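You operate a simulated robot arm through the tools that you are given. There is no shell and no other tool. Be economical: measure what you need, move in short steps, check, and stop when the job is done.

The job below is to be done with a simulated robot arm. You get a single attempt, and the scene is never put back.

Task
Close both glue pots, wipe up the drips and push the plate in.
Fine: use the scrub pad and put it back. What is to be rubbed or washed off counts as gone when no trace of it is left.

Only the result counts: the job must be done as asked and must still hold three seconds after the hand-in. Knocking over, shifting, dropping, spilling or breaking anything else fails it.

Robot
A 7-joint arm with a two-finger parallel gripper, fixed in place. Base frame: the origin is at the foot of the arm, x ahead of it, y to its left, z up; the work surface is at about z = 85. Lengths are in cm, angles in degrees, forces in N, time in s.
With the tool pointing down near the work surface it reaches from about 24 to 68 cm from the base axis. Its first joint turns from -66.0 to 66.0 degrees. Payload 2.4 kg.
The tool frame sits at the grasp point between the pads (the TCP): z along the fingers, y along the line on which they close. The tips reach 3 cm beyond it. The gripper opens to 9.4 cm. The fingers are 2.8 cm wide and 1 cm thick; the gripper's body (5 by 9.6 cm) begins 5.5 cm behind the TCP.
Orientation is that of the tool frame in the base frame, as a unit quaternion [w, x, y, z]. With the fingers straight down and closing along the base's y, the tool's x points along the base's -x, its y along +y and its z along -z.

Tools
- The arm moves only by the tool drive_tool. Its argument "moves" is a list of rows, each an object (a shift or turn left out is 0, a gripper value left out holds the last) with "delta_pos": the shift along the tool's x, y, z in units of 300 mm (1.0 is 300 mm), a list of three; "angular": the turn, a rotation vector about the tool's x, y, z in units of 180 degrees (1.0 is 180 degrees), a list of three. In form: [{"delta_pos": [dx, dy, dz], "angular": [wx, wy, wz]}, ...]. A call has 1 to 10 rows; each row is the pose to reach, as a shift and turn from the pose commanded when the call began, along the tool's axes at that moment. "grip" is the gripper command, from -1 (fully open) to 1 (shut), values between in proportion, set as the call begins (left out, the last holds). A call with a number of a shift or a turn outside -1 to 1 is refused whole. A row lasts 0.2 s, in which the tool goes at most 5 cm and 8.6 degrees; a call with a longer step from one row to the next is refused whole, and so is a gripper value outside its range. A pose out of reach is approached as far as the arm can. The call stops where the force on the tool passes 40 N (or 10 N more than at its start, if that is more) or the arm is blocked; 0.2 s more then pass. Each finger travels about 15.3 cm/s and halts on what it meets, pressing with about 37 N; the grip force reading is that of the motor and also rises with nothing between the fingers. The clock runs only during rows and for 0.2 s after the last one: add rows that repeat a pose to give the fingers time. The reply holds the time, the measured pose of the TCP, the force on the tool along the base axes, the opening and the grip force, in the units named above and with some noise, with the torque about the TCP (base axes, N m) and any sound that the robot's microphone picked up, and new pictures: "pictures" is both (left out), scene, wrist or none.
- Cameras (640 x 400 px; columns grow to the right, rows downward): "scene" is fixed at [4.38, 48.14, 144.44]; the picture's right is [-0.74, -0.67, 0.00], its down [-0.42, 0.46, -0.78] and it looks along [0.53, -0.58, -0.62] (base axes); focal length 284 px, centre (320, 200). "wrist" rides on the gripper at [7.6, 1.4, -10.2] in the tool frame; the picture's right is [-0.18, 0.98, 0.00], its down [-0.75, -0.14, -0.64] and it looks along [-0.63, -0.12, 0.77] (tool axes); focal length 243 px, centre (320, 200). There is no depth. A picture from a camera that has moved, and an enlarged one, comes with that camera's place and axes in the base frame and with its lens. The place of the scene camera against the robot may be out by one fixed shift of up to 1.2 cm in any direction.
- close_up(camera, box): a new picture of the part [left, top, right, bottom] of that camera's present view, enlarged. No time passes.
- hand_in(): hands the job in; it is judged then, once.

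Go step by step. Nothing tells you positions but the pictures and the camera data: compare them with the known pose of the tool, close in by small moves and look again before you grip or let go. The budget is 120 turns and 200 pictures, counting those below and the enlarged ones. Unless the task says otherwise, let go and move clear before handing in, and close with one line.

The tools are called after ">>>" as name(argument=value, ...) on one line, values as JSON. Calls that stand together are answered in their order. drive_tool: Moves the arm, as the interface text tells. Its arguments: {"type":"object","properties":{"moves":{"type":"array","items":{"type":"object","properties":{"delta_pos":{"type":"array","items":{"type":"number"}},"angular":{"type":"array","items":{"type":"number"}}}}},"grip":{"type":"number"},"pictures":{"type":"string","enum":["both","scene","wrist","none"]}},"required":["moves"]} The other tools are called the same way: close_up (camera, box) takes an enlarged picture of a part of a camera's view; hand_in () hands the job in.

At the start:

```text
time: 0.0
tool_pos: [33.61, 2.96, 115.37]
ee_rot: [0.0, -0.001, 1.0, 0.0]
ft_force: [1.0, 0.3, -0.6]
wrist_torque: [0.01, 0.0, 0.02]
finger_gap: 9.41
gripper_force: 0.1
```

scene: 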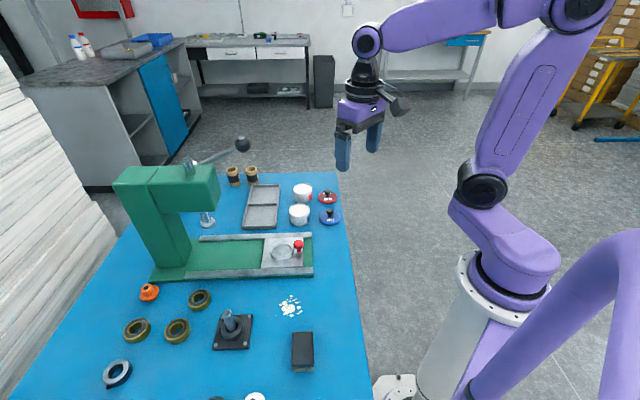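
wrist: 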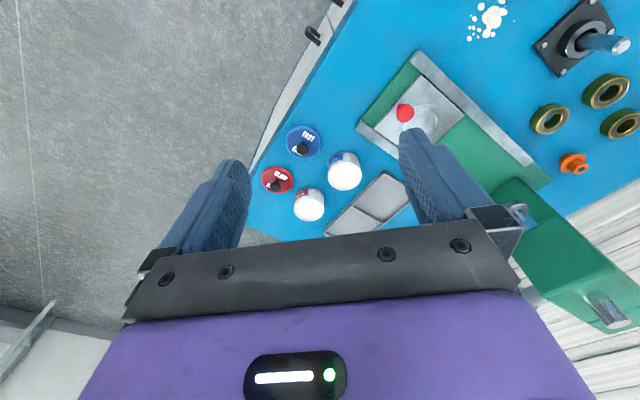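

I see a green press with a sliding plate (red knob), two white pots with a red and a blue lid beside them, white drips on the bench and a dark block that may be the scrub pad. I'll look closer first.

>>> close_up(camera="scene", box=[230, 160, 370, 248])

>>> close_up(camera="scene", box=[190, 280, 350, 380])

>>> close_up(camera="wrist", box=[240, 90, 400, 240])

>>> close_up(camera="scene", box=[140, 220, 330, 300])

```text
4.55 times, centred on (300, 204) of scene
camera zoom: at [4.38, 48.14, 144.44], right [-0.74, -0.67, 0.0], down [-0.42, 0.46, -0.78], along [0.53, -0.58, -0.62], focal length 1292 px, centre (411, 182)
```

zoom: 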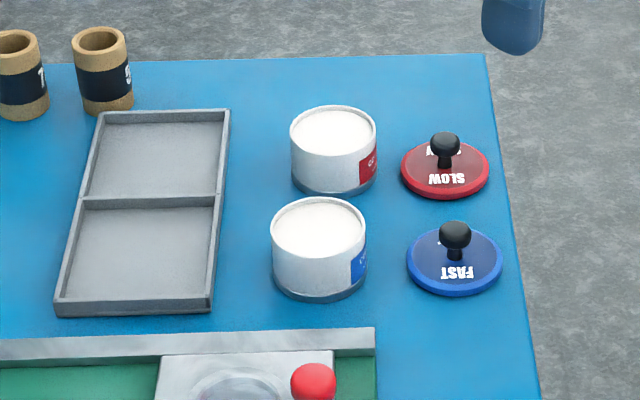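

```text
4.00 times, centred on (270, 330) of scene
camera zoom: at [4.38, 48.14, 144.44], right [-0.74, -0.67, 0.0], down [-0.42, 0.46, -0.78], along [0.53, -0.58, -0.62], focal length 1137 px, centre (520, -320)
```

zoom: 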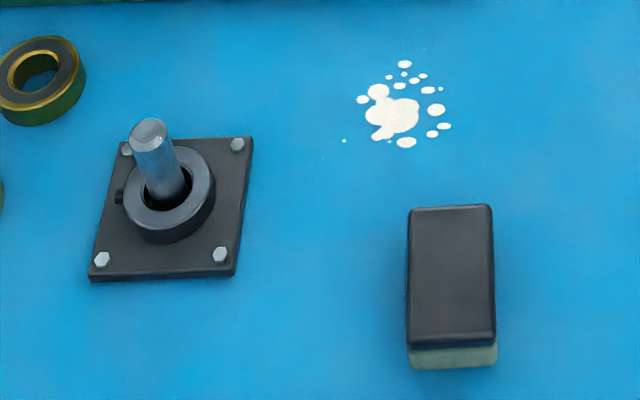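

```text
2.67 times, centred on (320, 165) of wrist
camera zoom: at [26.06, 4.53, 125.61], right [0.18, 0.98, 0.0], down [0.75, -0.14, 0.64], along [0.63, -0.12, -0.77], focal length 647 px, centre (320, 293)
```

zoom: 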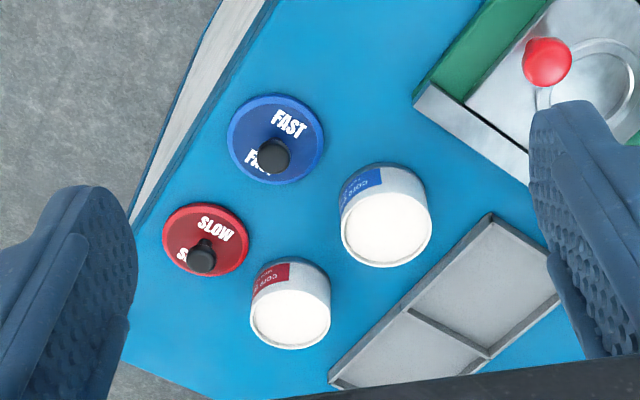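

```text
3.37 times, centred on (235, 260) of scene
camera zoom: at [4.38, 48.14, 144.44], right [-0.74, -0.67, 0.0], down [-0.42, 0.46, -0.78], along [0.53, -0.58, -0.62], focal length 957 px, centre (606, -2)
```

zoom: 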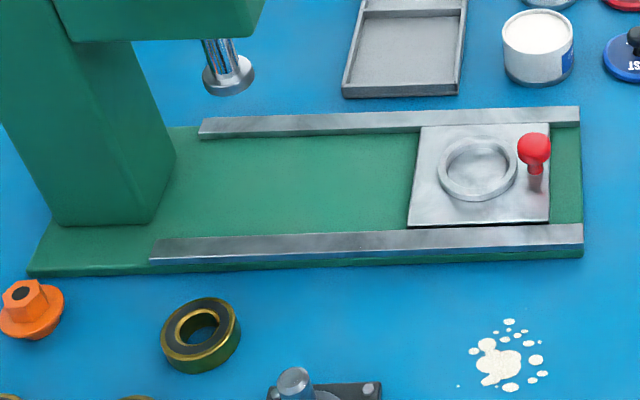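

Blue (FAST) lid goes on the blue-labelled pot and red (SLOW) on the red-labelled pot; I put the blue knob near (45,-2) and the blue pot near (51,4). I'll move above the blue lid and look.

>>> drive_tool(moves=[{"delta_pos": [-0.1, -0.045, 0.1]}, {"delta_pos": [-0.2, -0.09, 0.2]}, {"delta_pos": [-0.29, -0.13, 0.3]}, {"delta_pos": [-0.38, -0.172, 0.4]}, {"delta_pos": [-0.38, -0.172, 0.5]}, {"delta_pos": [-0.38, -0.172, 0.5]}], grip=0.1)

```text
time: 1.4
tool_pos: [45.0, -2.03, 100.38]
ee_rot: [-0.001, 0.0, 1.0, 0.0]
ft_force: [-1.3, 0.1, 0.6]
wrist_torque: [0.0, 0.02, -0.01]
finger_gap: 4.25
gripper_force: 0.0
camera wrist: at [37.55, -0.64, 110.62], right [0.18, 0.98, 0.0], down [0.75, -0.14, 0.64], along [0.63, -0.12, -0.77], focal length 243 px, centre (320, 200)
```

scene: 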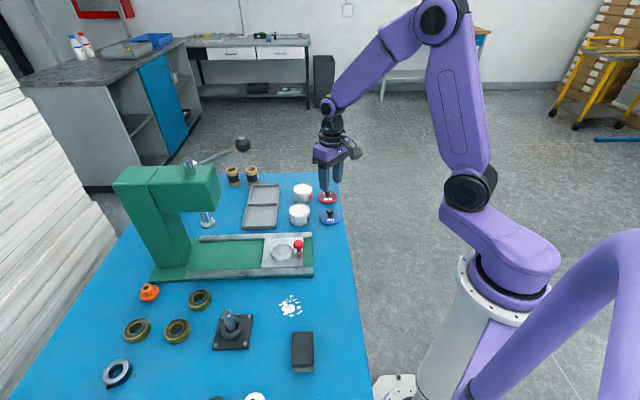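
wrist: 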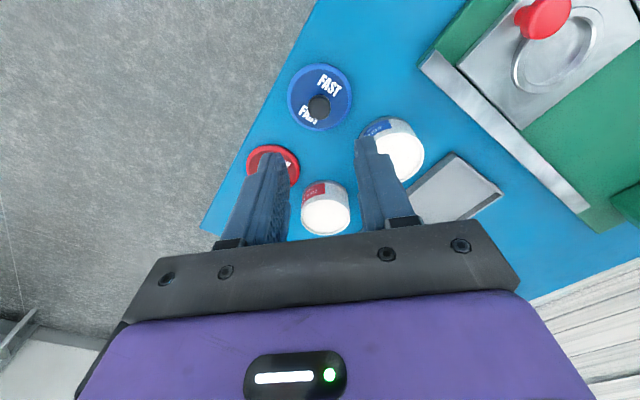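

>>> close_up(camera="wrist", box=[230, 50, 450, 250])

```text
2.00 times, centred on (340, 150) of wrist
camera zoom: at [37.55, -0.64, 110.62], right [0.18, 0.98, 0.0], down [0.75, -0.14, 0.64], along [0.63, -0.12, -0.77], focal length 485 px, centre (280, 300)
```

zoom: 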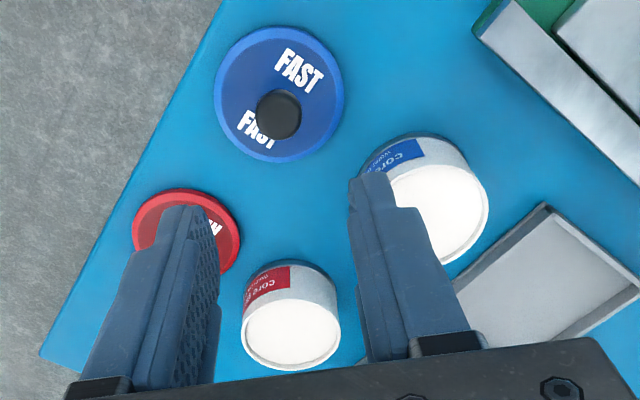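

The blue knob is at about (45.1,-2.2) with the ball near z=88. Going down around it in two steps.

>>> drive_tool(moves=[{"delta_pos": [-0.002, 0, 0.1]}, {"delta_pos": [-0.003, 0, 0.2]}, {"delta_pos": [-0.003, 0, 0.29]}, {"delta_pos": [-0.003, 0, 0.29]}])

```text
time: 2.4
tool_pos: [45.17, -2.12, 91.8]
ee_rot: [0.0, 0.0, 1.0, 0.0]
ft_force: [0.1, 0.0, 0.6]
wrist_torque: [-0.03, 0.01, -0.02]
finger_gap: 4.23
gripper_force: 0.0
camera wrist: at [37.65, -0.62, 101.94], right [0.18, 0.98, 0.0], down [0.75, -0.14, 0.64], along [0.63, -0.12, -0.77], focal length 243 px, centre (320, 200)
```

scene: 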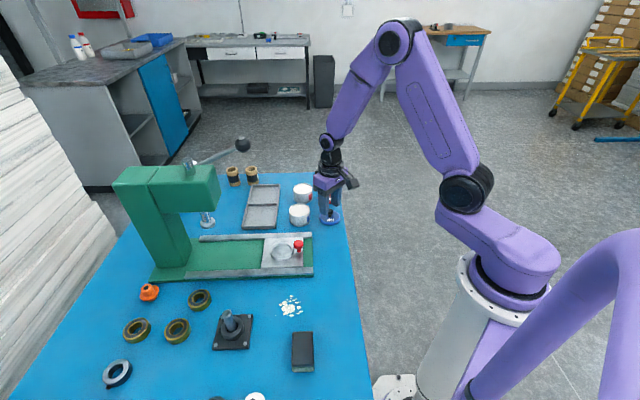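
wrist: 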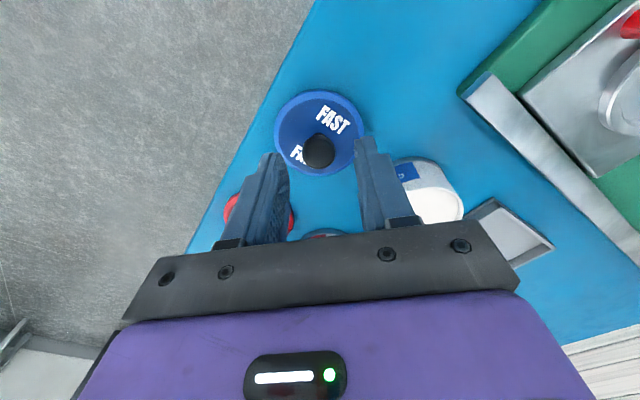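

>>> drive_tool(moves=[{"delta_pos": [0, 0, 0.03]}, {"delta_pos": [0, 0, 0.05]}, {"delta_pos": [0, 0, 0.05]}], pictures="wrist")

```text
time: 3.2
tool_pos: [45.26, -2.17, 90.14]
ee_rot: [0.0, 0.0, 1.0, 0.0]
ft_force: [-0.6, 0.6, 0.1]
wrist_torque: [0.03, -0.01, -0.03]
finger_gap: 4.25
gripper_force: 0.1
camera wrist: at [37.66, -0.66, 100.44], right [0.18, 0.98, 0.0], down [0.75, -0.14, 0.64], along [0.63, -0.12, -0.77], focal length 243 px, centre (320, 200)
```

wrist: 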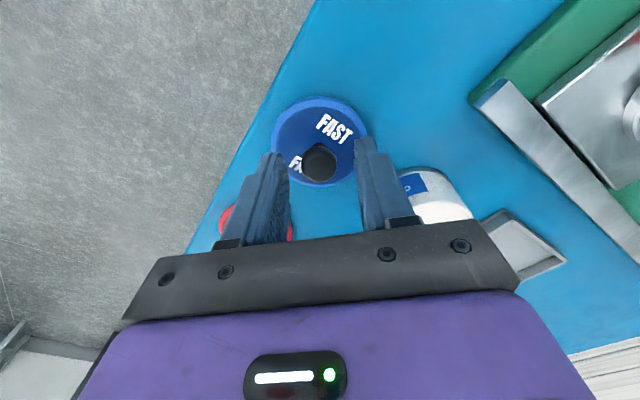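

>>> drive_tool(moves=[{"delta_pos": [0, 0, 0.013]}, {"delta_pos": [0, 0, 0.013]}], pictures="none")

>>> drive_tool(moves=[{}, {}, {}], grip=1, pictures="wrist")

```text
time: 3.8
tool_pos: [45.25, -2.1, 89.68]
ee_rot: [0.0, -0.001, 1.0, 0.0]
ft_force: [-0.5, 0.1, -0.5]
wrist_torque: [0.02, -0.01, 0.01]
finger_gap: 4.21
gripper_force: 0.1
```

```text
time: 4.6
tool_pos: [45.19, -2.02, 89.76]
ee_rot: [0.0, 0.0, 1.0, 0.0]
ft_force: [-0.3, 0.3, -0.6]
wrist_torque: [0.0, 0.02, -0.02]
finger_gap: 2.0
gripper_force: 36.8
camera wrist: at [37.62, -0.61, 100.03], right [0.18, 0.98, 0.0], down [0.75, -0.14, 0.64], along [0.63, -0.12, -0.77], focal length 243 px, centre (320, 200)
```

wrist: 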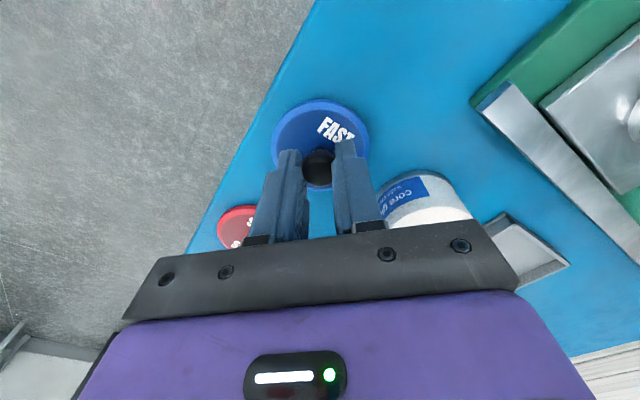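

Knob is gripped (gap 2.0). Lifting straight up.

>>> drive_tool(moves=[{"delta_pos": [0, 0, -0.05]}, {"delta_pos": [0, 0, -0.15]}, {"delta_pos": [0, 0, -0.28]}, {"delta_pos": [0, 0, -0.28]}])

>>> close_up(camera="scene", box=[260, 150, 360, 240])

>>> close_up(camera="wrist", box=[220, 80, 480, 260])

```text
time: 5.6
tool_pos: [45.02, -1.97, 98.17]
ee_rot: [0.0, 0.001, 1.0, 0.0]
ft_force: [0.2, -0.7, -1.4]
wrist_torque: [-0.01, 0.0, 0.02]
finger_gap: 2.0
gripper_force: 37.2
camera wrist: at [37.51, -0.69, 108.34], right [0.18, 0.98, 0.0], down [0.75, -0.14, 0.64], along [0.63, -0.12, -0.77], focal length 243 px, centre (320, 200)
```

scene: 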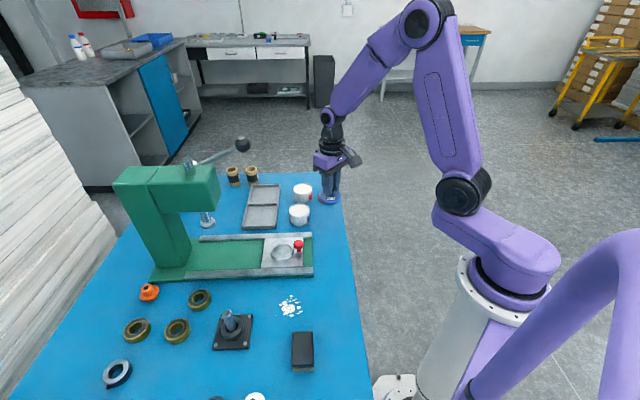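
wrist: 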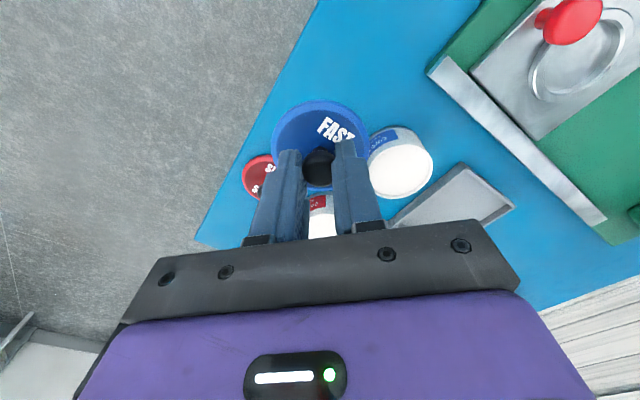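

```text
4.44 times, centred on (310, 195) of scene
camera zoom: at [4.38, 48.14, 144.44], right [-0.74, -0.67, 0.0], down [-0.42, 0.46, -0.78], along [0.53, -0.58, -0.62], focal length 1263 px, centre (364, 222)
```

zoom: 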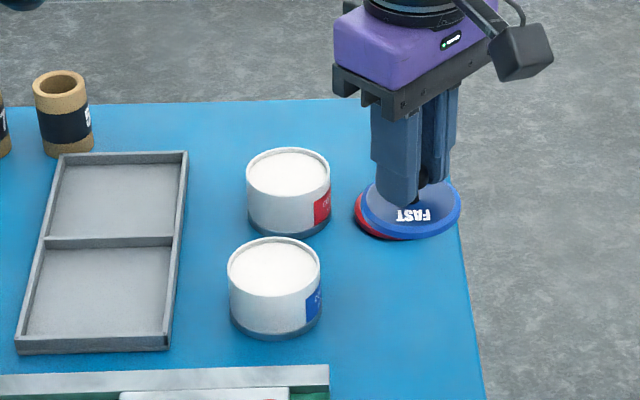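

```text
2.22 times, centred on (350, 170) of wrist
camera zoom: at [37.51, -0.69, 108.34], right [0.18, 0.98, 0.0], down [0.75, -0.14, 0.64], along [0.63, -0.12, -0.77], focal length 539 px, centre (253, 267)
```

zoom: 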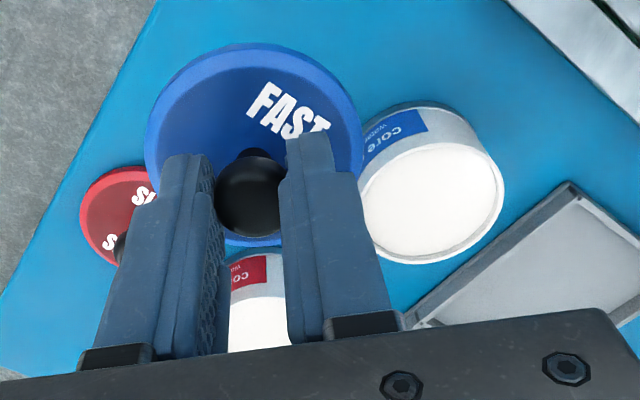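

The lid hangs level, with its bottom about 4.7 cm below the TCP. The blue pot's top is near (51.0,4.2,89.8), so I'll move above it.

>>> drive_tool(moves=[{"delta_pos": [-0.06, 0.07, 0]}, {"delta_pos": [-0.13, 0.14, 0]}, {"delta_pos": [-0.195, 0.208, 0]}, {"delta_pos": [-0.195, 0.208, 0]}, {"delta_pos": [-0.195, 0.208, 0]}], pictures="none")

>>> close_up(camera="scene", box=[260, 150, 360, 240])

>>> close_up(camera="wrist", box=[220, 80, 480, 260])

```text
time: 6.8
tool_pos: [50.92, 4.11, 98.25]
ee_rot: [0.0, 0.0, 1.0, 0.0]
ft_force: [0.5, 1.0, 0.1]
wrist_torque: [-0.01, -0.01, -0.01]
finger_gap: 2.02
gripper_force: 37.4
```

```text
4.44 times, centred on (310, 195) of scene
camera zoom: at [4.38, 48.14, 144.44], right [-0.74, -0.67, 0.0], down [-0.42, 0.46, -0.78], along [0.53, -0.58, -0.62], focal length 1263 px, centre (364, 222)
```

zoom: 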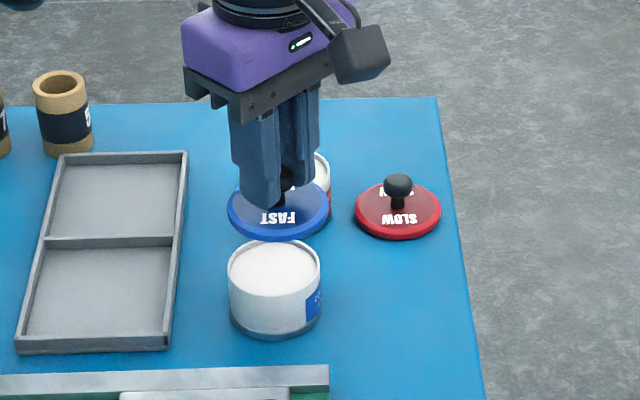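

```text
2.22 times, centred on (350, 170) of wrist
camera zoom: at [43.4, 5.52, 108.57], right [0.18, 0.98, 0.0], down [0.75, -0.14, 0.64], along [0.63, -0.12, -0.77], focal length 539 px, centre (253, 267)
```

zoom: 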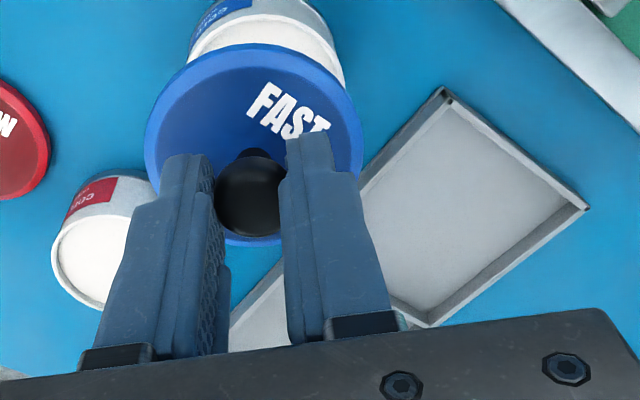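

The lid sits about 0.4 cm too far toward -y. I'll correct and lower to just above the pot.

>>> drive_tool(moves=[{"delta_pos": [-0.009, 0.012, 0]}, {"delta_pos": [-0.009, 0.012, 0.08]}, {"delta_pos": [-0.009, 0.012, 0.085]}, {"delta_pos": [-0.009, 0.012, 0.085]}], pictures="none")

>>> close_up(camera="scene", box=[275, 180, 335, 234])

>>> close_up(camera="wrist", box=[220, 80, 480, 260])

```text
time: 7.8
tool_pos: [51.11, 4.36, 95.66]
ee_rot: [0.0, 0.0, 1.0, 0.0]
ft_force: [-0.8, -0.4, -0.4]
wrist_torque: [-0.03, 0.0, -0.01]
finger_gap: 1.99
gripper_force: 36.7
```

```text
7.41 times, centred on (305, 207) of scene
camera zoom: at [4.38, 48.14, 144.44], right [-0.74, -0.67, 0.0], down [-0.42, 0.46, -0.78], along [0.53, -0.58, -0.62], focal length 2105 px, centre (431, 148)
```

zoom: 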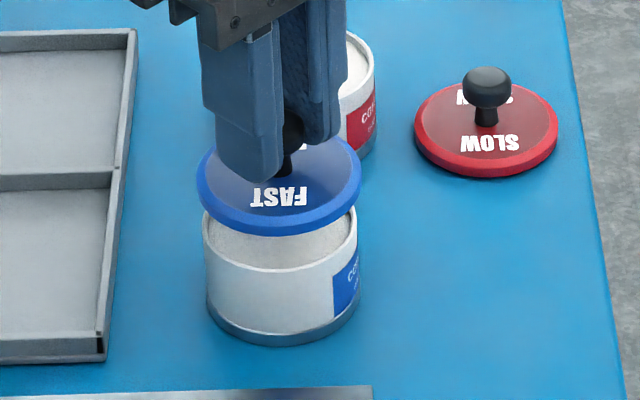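

```text
2.22 times, centred on (350, 170) of wrist
camera zoom: at [43.67, 5.84, 105.9], right [0.18, 0.98, 0.0], down [0.75, -0.14, 0.64], along [0.63, -0.12, -0.77], focal length 539 px, centre (253, 267)
```

zoom: 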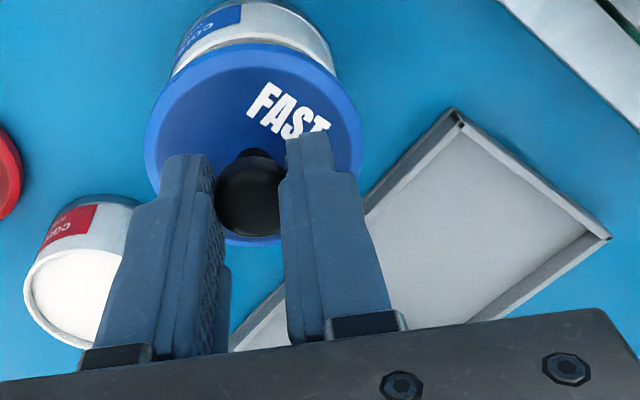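

I'm unsure of the pot's x by about half a centimetre. I'll move the arm forward so the wrist camera looks nearly straight down on the pot.

>>> drive_tool(moves=[{"delta_pos": [0, 0, -0.1]}, {"delta_pos": [-0.1, 0, -0.1]}, {"delta_pos": [-0.2, 0, -0.1]}, {"delta_pos": [-0.2, 0, -0.1]}, {"delta_pos": [-0.2, 0, -0.1]}], pictures="none")

>>> close_up(camera="wrist", box=[200, 0, 460, 162])

```text
time: 9.0
tool_pos: [57.08, 4.57, 98.78]
ee_rot: [0.001, 0.0, 1.0, 0.0]
ft_force: [-0.8, -0.6, -0.5]
wrist_torque: [-0.01, -0.02, 0.02]
finger_gap: 2.01
gripper_force: 37.2
```

```text
2.46 times, centred on (330, 81) of wrist
camera zoom: at [49.54, 5.95, 108.99], right [0.18, 0.98, 0.0], down [0.75, -0.14, 0.64], along [0.63, -0.12, -0.77], focal length 597 px, centre (295, 493)
```

zoom: 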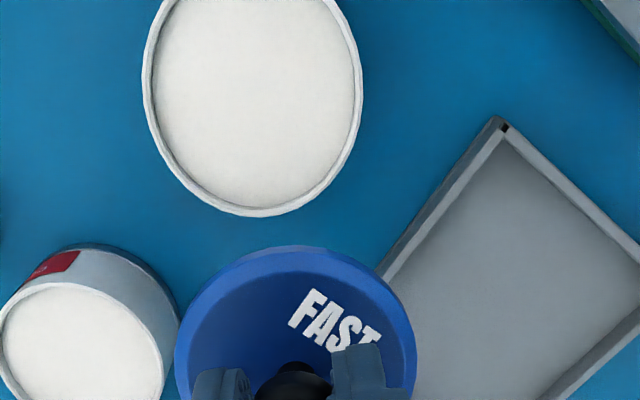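

The pot centre comes out at (51.55,4.4). Going back there and lowering again.

>>> drive_tool(moves=[{"delta_pos": [0.1, 0, 0]}, {"delta_pos": [0.189, 0, 0]}, {"delta_pos": [0.189, 0, 0.07]}, {"delta_pos": [0.189, 0, 0.125]}, {"delta_pos": [0.189, 0, 0.125]}, {"delta_pos": [0.189, 0, 0.125]}], pictures="none")

>>> close_up(camera="scene", box=[275, 180, 335, 234])

>>> close_up(camera="wrist", box=[220, 60, 480, 240])

```text
time: 10.4
tool_pos: [51.5, 4.52, 94.82]
ee_rot: [0.0, 0.0, 1.0, 0.001]
ft_force: [0.3, -0.2, 0.0]
wrist_torque: [-0.01, 0.03, 0.01]
finger_gap: 2.0
gripper_force: 36.6
```

```text
7.41 times, centred on (305, 207) of scene
camera zoom: at [4.38, 48.14, 144.44], right [-0.74, -0.67, 0.0], down [-0.42, 0.46, -0.78], along [0.53, -0.58, -0.62], focal length 2105 px, centre (431, 148)
```

zoom: 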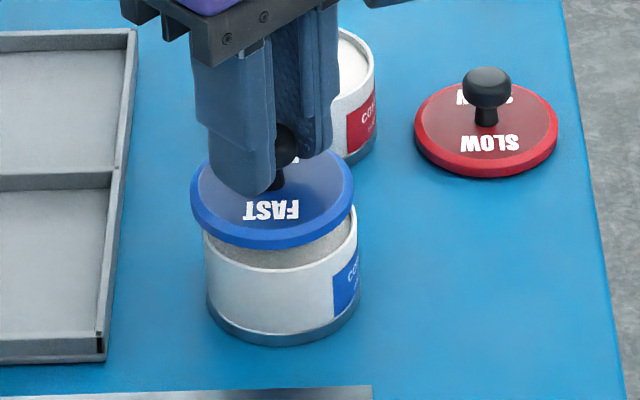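

```text
2.22 times, centred on (350, 150) of wrist
camera zoom: at [44.0, 5.96, 105.1], right [0.18, 0.98, 0.0], down [0.75, -0.14, 0.64], along [0.63, -0.12, -0.77], focal length 539 px, centre (253, 311)
```

zoom: 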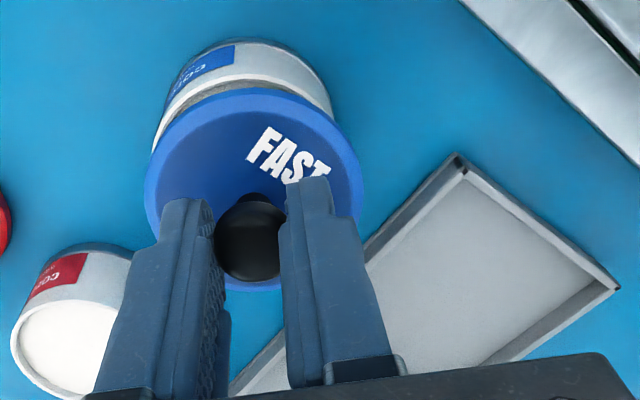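

The pictures show the lid about 0.3 cm off toward +y. Small correction, then lower onto the pot.

>>> drive_tool(moves=[{"delta_pos": [0.004, -0.0095, 0]}, {"delta_pos": [0.004, -0.0095, 0.008]}, {"delta_pos": [0.004, -0.0095, 0.008]}], pictures="none")

>>> close_up(camera="scene", box=[275, 180, 335, 234])

>>> close_up(camera="wrist", box=[220, 60, 480, 240])

```text
time: 11.2
tool_pos: [51.47, 4.29, 94.65]
ee_rot: [0.0, 0.0, 1.0, 0.0]
ft_force: [-0.4, 0.6, -0.6]
wrist_torque: [-0.03, 0.02, 0.0]
finger_gap: 1.98
gripper_force: 36.3
```

```text
7.41 times, centred on (305, 207) of scene
camera zoom: at [4.38, 48.14, 144.44], right [-0.74, -0.67, 0.0], down [-0.42, 0.46, -0.78], along [0.53, -0.58, -0.62], focal length 2105 px, centre (431, 148)
```

zoom: 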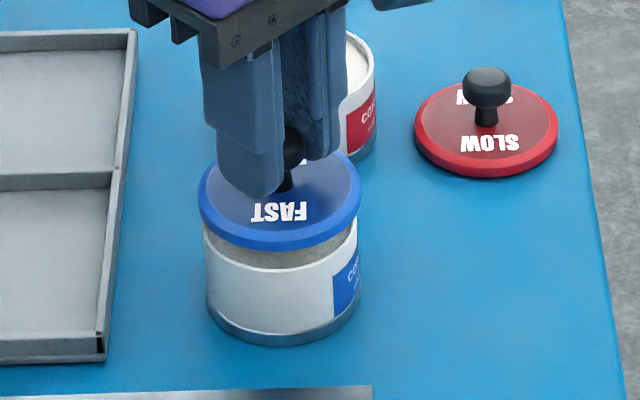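

```text
2.22 times, centred on (350, 150) of wrist
camera zoom: at [43.89, 5.66, 104.89], right [0.18, 0.98, 0.0], down [0.75, -0.14, 0.64], along [0.63, -0.12, -0.77], focal length 539 px, centre (253, 311)
```

zoom: 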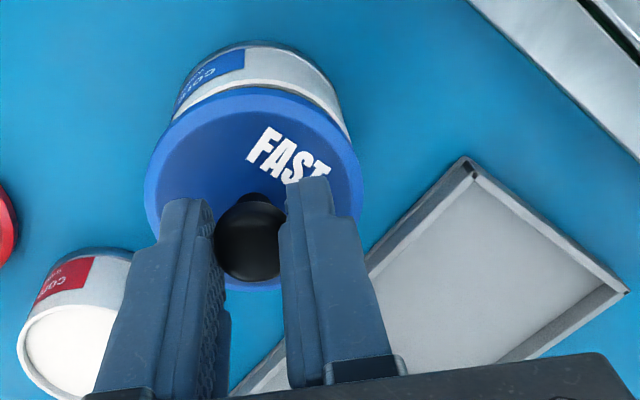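

Now aligned in both views. Lowering slowly until contact.

>>> drive_tool(moves=[{"delta_pos": [0, 0, 0.015]}, {"delta_pos": [0, 0, 0.025]}, {"delta_pos": [0, 0, 0.032]}, {"delta_pos": [0, 0, 0.038]}, {"delta_pos": [0, 0, 0.044]}], pictures="none")

>>> close_up(camera="scene", box=[275, 180, 335, 234])

```text
time: 12.6
tool_pos: [51.47, 4.36, 93.52]
ee_rot: [0.0, 0.0, 1.0, 0.0]
ft_force: [-4.5, 0.7, 8.4]
wrist_torque: [0.03, 0.09, -0.01]
finger_gap: 2.01
gripper_force: 36.9
heard: snap
stopped in row 5: the force on the tool passed its limit at 42 N (the readings are from after the stop); the commanded pose is now the measured one
```

```text
7.41 times, centred on (305, 207) of scene
camera zoom: at [4.35, 48.14, 144.44], right [-0.74, -0.67, 0.0], down [-0.42, 0.46, -0.78], along [0.53, -0.58, -0.62], focal length 2105 px, centre (431, 148)
```

zoom: 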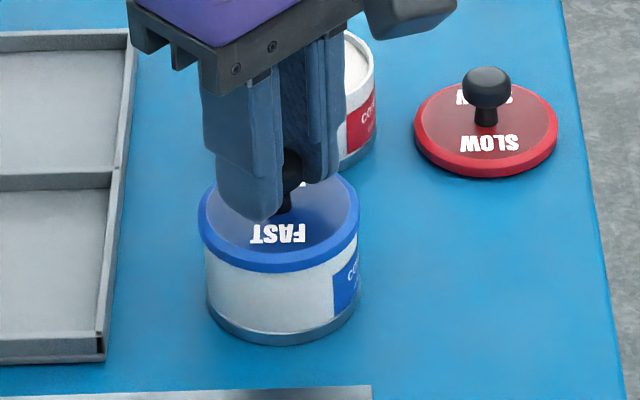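

A snap was heard and the lid sits flush. Releasing and moving up, then over toward the red lid.

>>> drive_tool(moves=[{}, {}, {"delta_pos": [0, 0, -0.06]}, {"delta_pos": [0, 0, -0.18]}, {"delta_pos": [0, 0, -0.25]}, {"delta_pos": [0, -0.14, -0.25]}, {"delta_pos": [0, -0.28, -0.25]}, {"delta_pos": [-0.01, -0.44, -0.25]}, {"delta_pos": [-0.01, -0.44, -0.25]}], grip=0.1)

>>> close_up(camera="wrist", box=[220, 60, 480, 240])

```text
time: 14.6
tool_pos: [51.71, -8.99, 100.79]
ee_rot: [0.0, 0.0, 1.0, 0.0]
ft_force: [0.1, 0.3, 0.4]
wrist_torque: [0.0, 0.01, 0.02]
finger_gap: 4.22
gripper_force: 0.1
camera wrist: at [44.08, -7.57, 111.02], right [0.18, 0.98, 0.0], down [0.75, -0.14, 0.64], along [0.63, -0.12, -0.77], focal length 243 px, centre (320, 200)
```

scene: 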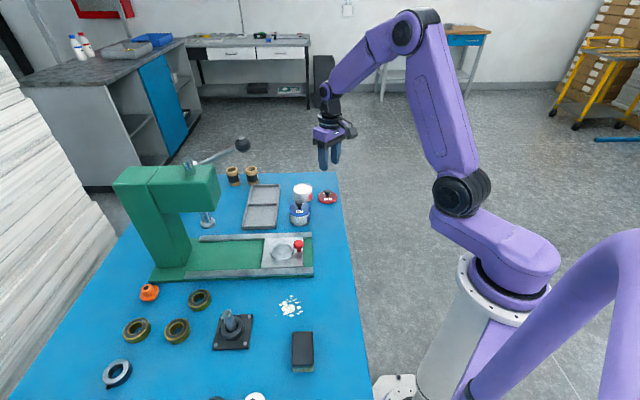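
wrist: 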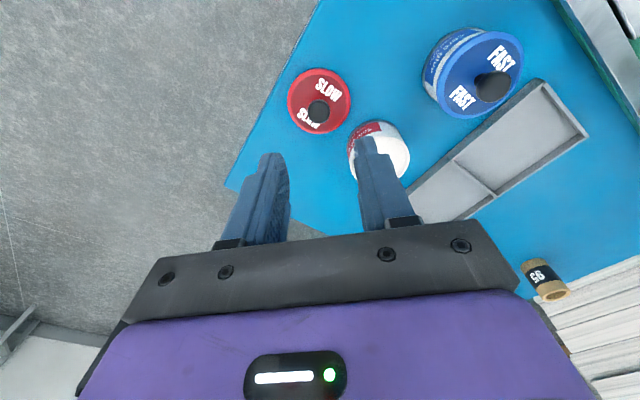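

```text
2.22 times, centred on (350, 150) of wrist
camera zoom: at [44.08, -7.57, 111.02], right [0.18, 0.98, 0.0], down [0.75, -0.14, 0.64], along [0.63, -0.12, -0.77], focal length 539 px, centre (253, 311)
```

zoom: 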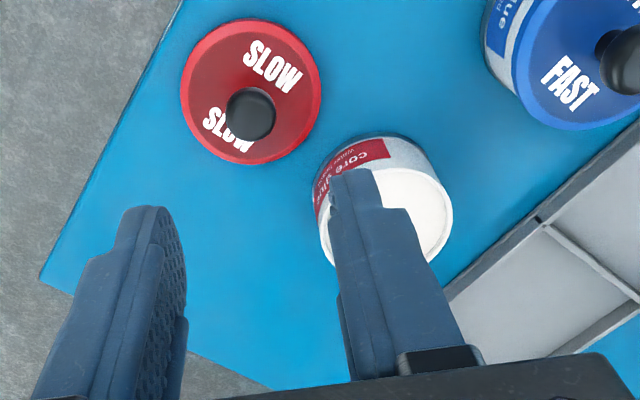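

Red knob at about (52.3,-9.25). Descending towards it.

>>> drive_tool(moves=[{"delta_pos": [-0.01, -0.007, 0.08]}, {"delta_pos": [-0.019, -0.008, 0.18]}, {"delta_pos": [-0.019, -0.008, 0.29]}, {"delta_pos": [-0.019, -0.008, 0.32]}, {"delta_pos": [-0.019, -0.008, 0.32]}], pictures="none")

>>> close_up(camera="wrist", box=[220, 60, 480, 240])

```text
time: 15.8
tool_pos: [52.37, -9.14, 91.27]
ee_rot: [0.002, 0.0, 1.0, 0.0]
ft_force: [0.3, -0.5, 0.0]
wrist_torque: [0.03, 0.03, 0.01]
finger_gap: 4.21
gripper_force: 0.0
```

```text
2.22 times, centred on (350, 150) of wrist
camera zoom: at [44.76, -7.68, 101.5], right [0.18, 0.98, 0.0], down [0.75, -0.14, 0.64], along [0.63, -0.12, -0.77], focal length 539 px, centre (253, 311)
```

zoom: 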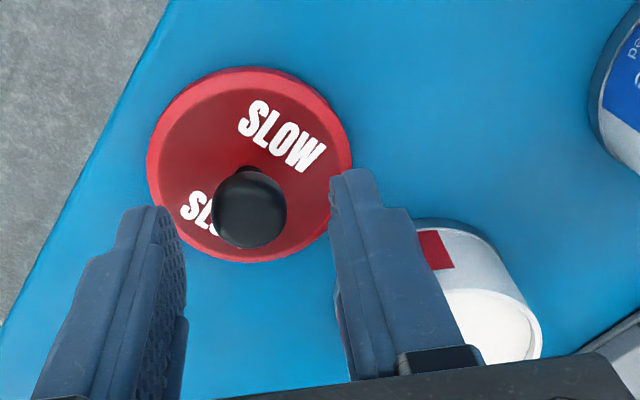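

>>> drive_tool(moves=[{"delta_pos": [0.003, -0.002, 0.025]}, {"delta_pos": [0.003, -0.002, 0.051]}, {"delta_pos": [0.003, -0.002, 0.051]}], pictures="none")

>>> drive_tool(moves=[{}, {}, {}], grip=1, pictures="none")

>>> drive_tool(moves=[{"delta_pos": [0, 0, -0.05]}, {"delta_pos": [0, 0, -0.15]}, {"delta_pos": [0, 0, -0.28]}, {"delta_pos": [0, 0, -0.28]}], pictures="wrist")

```text
time: 16.6
tool_pos: [52.42, -9.21, 89.9]
ee_rot: [0.002, 0.0, 1.0, 0.0]
ft_force: [-0.1, -0.2, 0.9]
wrist_torque: [-0.01, 0.0, -0.02]
finger_gap: 4.21
gripper_force: 0.1
```

```text
time: 17.4
tool_pos: [52.32, -9.29, 89.83]
ee_rot: [0.001, 0.0, 1.0, 0.0]
ft_force: [0.5, 0.0, -0.2]
wrist_torque: [-0.01, 0.01, 0.05]
finger_gap: 2.02
gripper_force: 37.0
```

```text
time: 18.4
tool_pos: [52.43, -9.11, 98.35]
ee_rot: [0.001, -0.001, 1.0, 0.0]
ft_force: [0.5, -0.8, -1.1]
wrist_torque: [-0.03, 0.01, 0.0]
finger_gap: 2.0
gripper_force: 36.8
camera wrist: at [44.81, -7.78, 108.44], right [0.18, 0.98, 0.0], down [0.75, -0.14, 0.64], along [0.63, -0.12, -0.77], focal length 243 px, centre (320, 200)
```

wrist: 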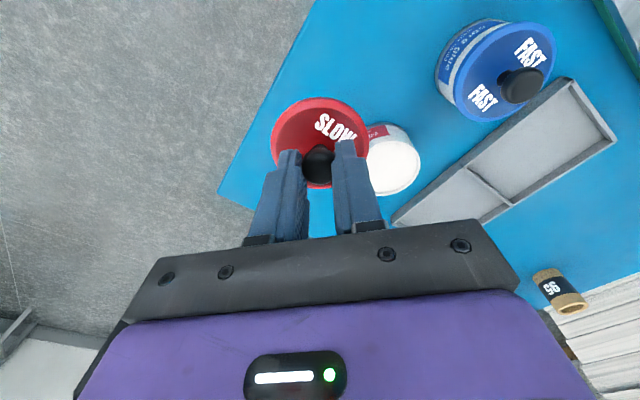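

Lid is lifted; red pot centre is near (57.9,-3.4). Moving over it and lowering to just above.

>>> drive_tool(moves=[{"delta_pos": [-0.06, 0.065, 0]}, {"delta_pos": [-0.12, 0.13, 0]}, {"delta_pos": [-0.184, 0.194, 0]}, {"delta_pos": [-0.184, 0.194, 0.06]}, {"delta_pos": [-0.184, 0.194, 0.11]}, {"delta_pos": [-0.184, 0.194, 0.11]}], pictures="none")

>>> close_up(camera="scene", box=[275, 166, 335, 220])

>>> close_up(camera="wrist", box=[220, 60, 480, 240])

```text
time: 19.8
tool_pos: [57.83, -3.35, 94.84]
ee_rot: [0.001, -0.001, 1.0, 0.0]
ft_force: [-0.6, -0.1, 0.1]
wrist_torque: [0.01, 0.01, 0.0]
finger_gap: 1.98
gripper_force: 37.0
```

```text
7.41 times, centred on (305, 193) of scene
camera zoom: at [4.38, 48.14, 144.44], right [-0.74, -0.67, 0.0], down [-0.42, 0.46, -0.78], along [0.53, -0.58, -0.62], focal length 2105 px, centre (431, 252)
```

zoom: 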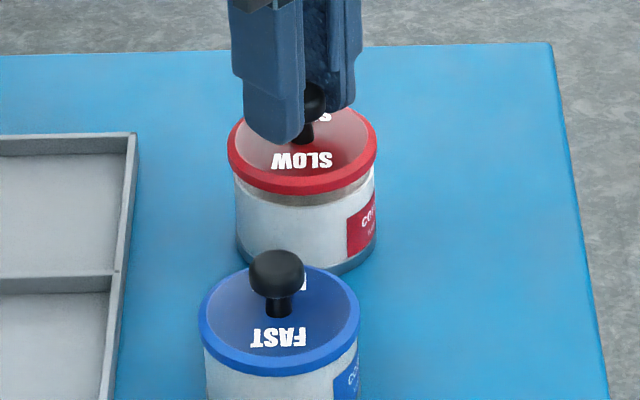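

```text
2.22 times, centred on (350, 150) of wrist
camera zoom: at [50.34, -1.95, 105.18], right [0.18, 0.98, 0.0], down [0.75, -0.14, 0.64], along [0.63, -0.12, -0.77], focal length 539 px, centre (253, 311)
```

zoom: 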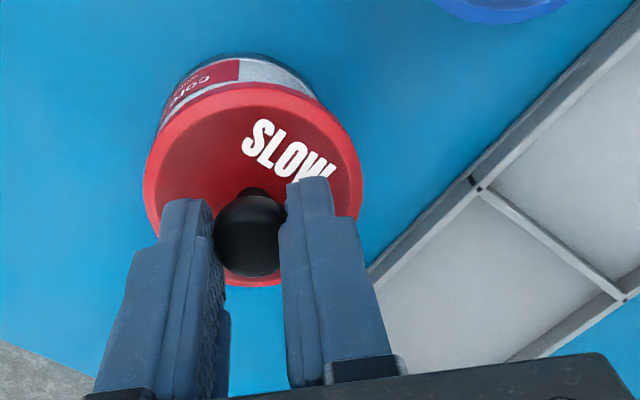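

The lid must move about 0.6 cm away from the scene camera. Correcting.

>>> drive_tool(moves=[{"delta_pos": [-0.014, -0.016, 0]}, {"delta_pos": [-0.014, -0.016, 0]}, {"delta_pos": [-0.014, -0.016, 0]}], pictures="none")

>>> close_up(camera="scene", box=[275, 166, 335, 220])

>>> close_up(camera="wrist", box=[220, 60, 480, 240])

```text
time: 20.6
tool_pos: [58.27, -3.86, 94.96]
ee_rot: [0.001, 0.0, 1.0, 0.0]
ft_force: [0.8, 0.6, 0.0]
wrist_torque: [0.0, 0.02, 0.01]
finger_gap: 2.01
gripper_force: 37.1
```

```text
7.41 times, centred on (305, 193) of scene
camera zoom: at [4.38, 48.14, 144.44], right [-0.74, -0.67, 0.0], down [-0.42, 0.46, -0.78], along [0.53, -0.58, -0.62], focal length 2105 px, centre (431, 252)
```

zoom: 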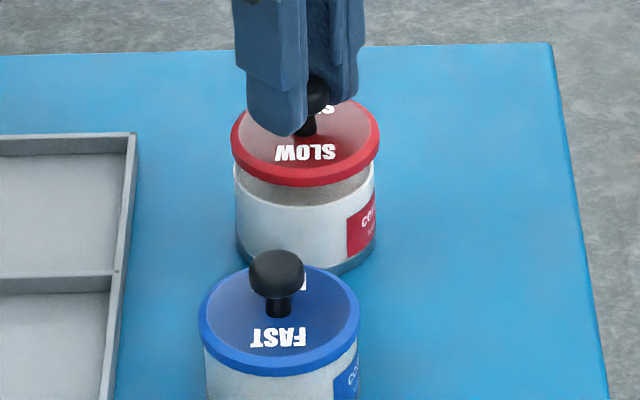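

```text
2.22 times, centred on (350, 150) of wrist
camera zoom: at [50.69, -2.47, 105.17], right [0.18, 0.98, 0.0], down [0.75, -0.14, 0.64], along [0.63, -0.12, -0.77], focal length 539 px, centre (253, 311)
```

zoom: 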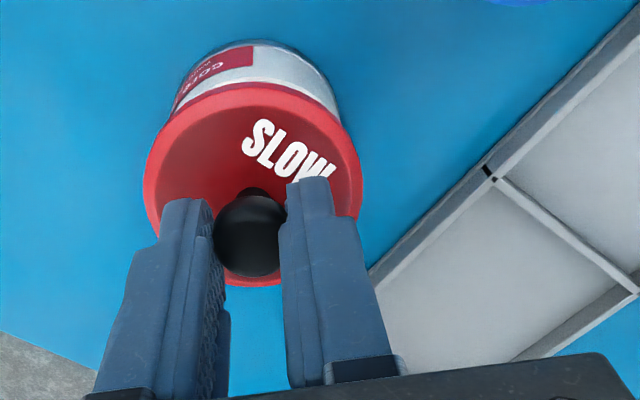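

Both views now match the alignment that worked for the blue pot. Lowering until it snaps.

>>> drive_tool(moves=[{"delta_pos": [0, 0, 0.02]}, {"delta_pos": [0, 0, 0.032]}, {"delta_pos": [0, 0, 0.04]}, {"delta_pos": [0, 0, 0.046]}, {"delta_pos": [0, 0, 0.053]}, {"delta_pos": [0, 0, 0.06]}], pictures="none")

>>> close_up(camera="scene", box=[275, 166, 335, 220])

```text
time: 22.0
tool_pos: [58.45, -3.88, 93.66]
ee_rot: [0.006, -0.001, 1.0, 0.0]
ft_force: [0.0, 0.8, 2.8]
wrist_torque: [-0.07, -0.04, -0.03]
finger_gap: 2.0
gripper_force: 36.8
stopped in row 6: the force on the tool passed its limit at 43 N (the readings are from after the stop); the commanded pose is now the measured one
```

```text
7.41 times, centred on (305, 193) of scene
camera zoom: at [4.37, 48.14, 144.44], right [-0.74, -0.67, 0.0], down [-0.42, 0.46, -0.78], along [0.53, -0.58, -0.62], focal length 2105 px, centre (431, 252)
```

zoom: 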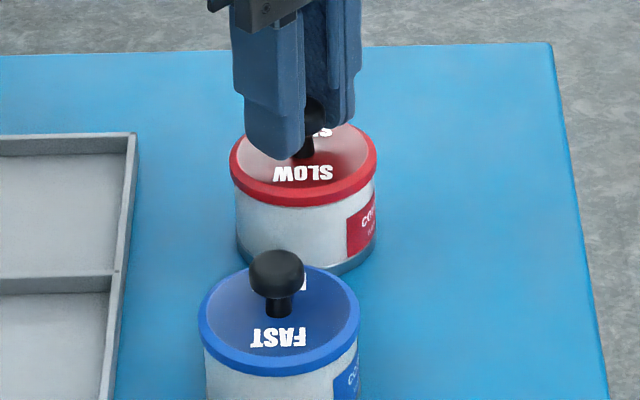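

No snap yet, and the lid sits about 1 mm to the left in the scene view. I'll lift a little, nudge and press again.

>>> drive_tool(moves=[{"delta_pos": [0, 0, -0.015]}, {"delta_pos": [0.004, -0.002, -0.015]}, {"delta_pos": [0.004, -0.002, -0.015]}], pictures="none")

>>> close_up(camera="scene", box=[285, 170, 325, 206])

>>> close_up(camera="wrist", box=[270, 60, 400, 150])

```text
time: 22.8
tool_pos: [58.25, -3.93, 93.97]
ee_rot: [0.005, 0.0, 1.0, 0.001]
ft_force: [0.1, -0.2, -1.2]
wrist_torque: [-0.02, -0.02, 0.03]
finger_gap: 2.03
gripper_force: 37.2
```

```text
11.11 times, centred on (305, 188) of scene
camera zoom: at [4.38, 48.14, 144.44], right [-0.74, -0.67, 0.0], down [-0.42, 0.46, -0.78], along [0.53, -0.58, -0.62], focal length 3158 px, centre (487, 333)
```

zoom: 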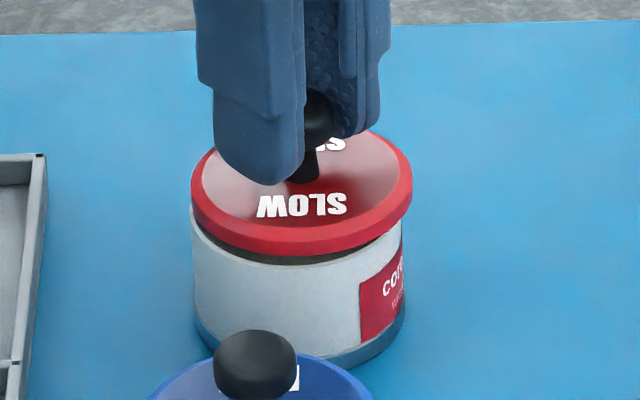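

```text
4.44 times, centred on (335, 105) of wrist
camera zoom: at [50.64, -2.59, 104.15], right [0.18, 0.98, 0.0], down [0.75, -0.14, 0.65], along [0.64, -0.12, -0.76], focal length 1078 px, centre (253, 622)
```

zoom: 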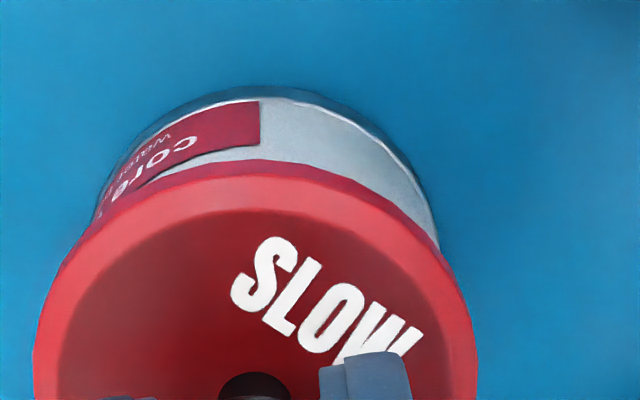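

The lid tipped slightly in the grip, and the pot appears about 2 mm toward +y. I'll shift and press gently.

>>> drive_tool(moves=[{"delta_pos": [0.003, 0.0065, 0]}, {"delta_pos": [0.003, 0.0065, 0.01]}, {"delta_pos": [0.003, 0.0065, 0.018]}, {"delta_pos": [0.003, 0.0065, 0.024]}, {"delta_pos": [0.003, 0.0065, 0.03]}, {"delta_pos": [0.003, 0.0065, 0.036]}], pictures="none")

>>> close_up(camera="scene", box=[285, 170, 325, 206])

>>> close_up(camera="wrist", box=[270, 60, 400, 150])

```text
time: 23.9
tool_pos: [58.31, -3.78, 93.68]
ee_rot: [0.007, 0.0, 1.0, 0.0]
ft_force: [0.4, -1.0, 4.2]
wrist_torque: [0.07, 0.05, 0.0]
finger_gap: 2.0
gripper_force: 37.0
stopped in row 5: the force on the tool passed its limit at 43 N (the readings are from after the stop); the commanded pose is now the measured one
```

```text
11.11 times, centred on (305, 188) of scene
camera zoom: at [4.37, 48.14, 144.44], right [-0.74, -0.67, 0.0], down [-0.42, 0.46, -0.78], along [0.53, -0.58, -0.62], focal length 3158 px, centre (487, 333)
```

zoom: 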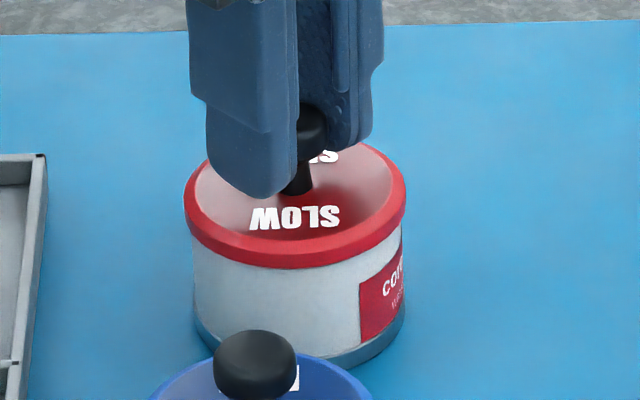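

```text
4.44 times, centred on (335, 105) of wrist
camera zoom: at [50.64, -2.35, 103.73], right [0.18, 0.98, 0.0], down [0.74, -0.14, 0.65], along [0.64, -0.12, -0.76], focal length 1078 px, centre (253, 622)
```

zoom: 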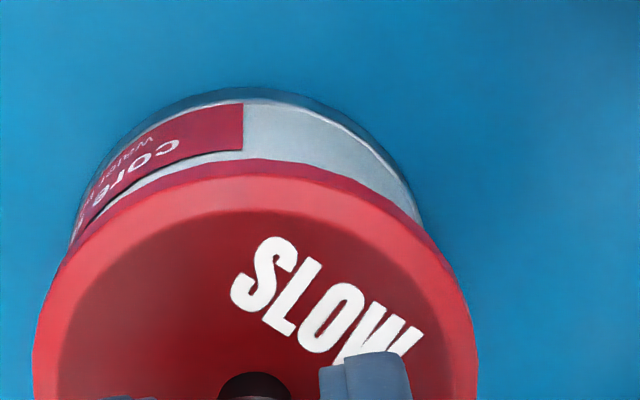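

Still not snapped; the tool has also picked up about 0.8° of tilt from the presses. I'll lift a bit, straighten, fine-shift and look.

>>> drive_tool(moves=[{"delta_pos": [0, 0, -0.02]}, {"delta_pos": [0.002, -0.004, -0.02], "angular": [0, 0.0045, 0]}, {"delta_pos": [0.002, -0.004, -0.02], "angular": [0, 0.0045, 0]}, {"delta_pos": [0.002, -0.004, -0.02], "angular": [0, 0.0045, 0]}], pictures="none")

>>> close_up(camera="scene", box=[285, 170, 325, 206])

>>> close_up(camera="wrist", box=[270, 60, 400, 150])

```text
time: 24.9
tool_pos: [58.09, -3.95, 94.08]
ee_rot: [-0.001, 0.0, 1.0, 0.0]
ft_force: [-0.3, -0.1, -0.4]
wrist_torque: [0.02, 0.0, -0.01]
finger_gap: 2.0
gripper_force: 37.0
```

```text
11.11 times, centred on (305, 188) of scene
camera zoom: at [4.38, 48.14, 144.44], right [-0.74, -0.67, 0.0], down [-0.42, 0.46, -0.78], along [0.53, -0.58, -0.62], focal length 3158 px, centre (487, 333)
```

zoom: 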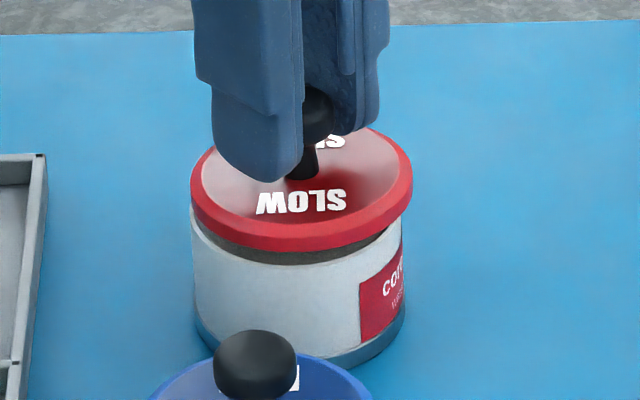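

```text
4.44 times, centred on (335, 105) of wrist
camera zoom: at [50.7, -2.49, 104.41], right [0.18, 0.98, 0.0], down [0.75, -0.14, 0.64], along [0.63, -0.12, -0.77], focal length 1078 px, centre (253, 622)
```

zoom: 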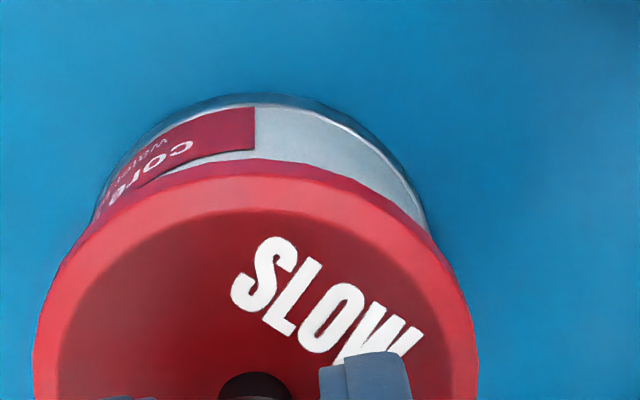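

Comparing with the blue pot's picture just before it snapped, the lid should be about 0.25 cm further in +x. Moving there and pressing.

>>> drive_tool(moves=[{"delta_pos": [-0.009, -0.002, 0]}, {"delta_pos": [-0.009, -0.002, 0.008]}, {"delta_pos": [-0.009, -0.002, 0.016]}, {"delta_pos": [-0.009, -0.002, 0.022]}, {"delta_pos": [-0.009, -0.002, 0.028]}, {"delta_pos": [-0.009, -0.002, 0.034]}, {"delta_pos": [-0.009, -0.002, 0.04]}], pictures="none")

>>> close_up(camera="scene", box=[285, 170, 325, 206])

>>> close_up(camera="wrist", box=[270, 60, 400, 150])

```text
time: 26.3
tool_pos: [58.54, -3.94, 93.49]
ee_rot: [0.003, -0.001, 1.0, 0.0]
ft_force: [-5.6, 0.1, 9.5]
wrist_torque: [0.03, 0.09, 0.0]
finger_gap: 2.02
gripper_force: 37.0
heard: snap
stopped in row 7: the force on the tool passed its limit at 42 N (the readings are from after the stop); the commanded pose is now the measured one
```

```text
11.11 times, centred on (305, 188) of scene
camera zoom: at [4.34, 48.14, 144.44], right [-0.74, -0.67, 0.0], down [-0.42, 0.46, -0.78], along [0.53, -0.58, -0.62], focal length 3158 px, centre (487, 333)
```

zoom: 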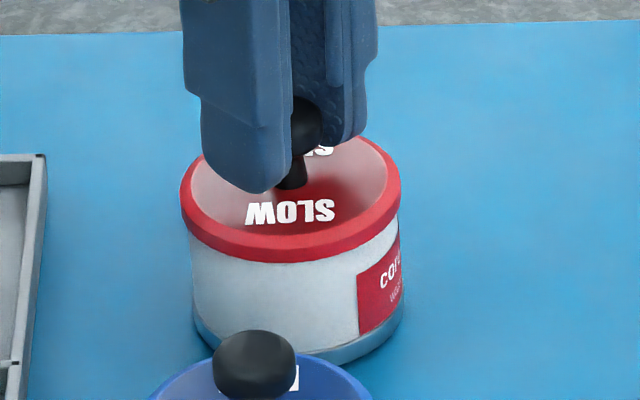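

```text
4.44 times, centred on (335, 105) of wrist
camera zoom: at [51.07, -2.46, 103.77], right [0.18, 0.98, 0.0], down [0.75, -0.14, 0.65], along [0.64, -0.12, -0.76], focal length 1078 px, centre (253, 622)
```

zoom: 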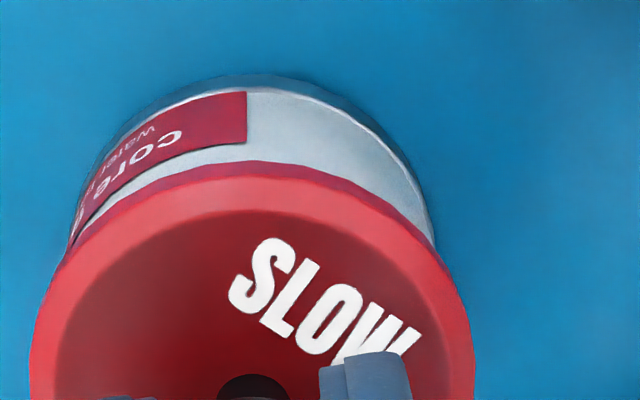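

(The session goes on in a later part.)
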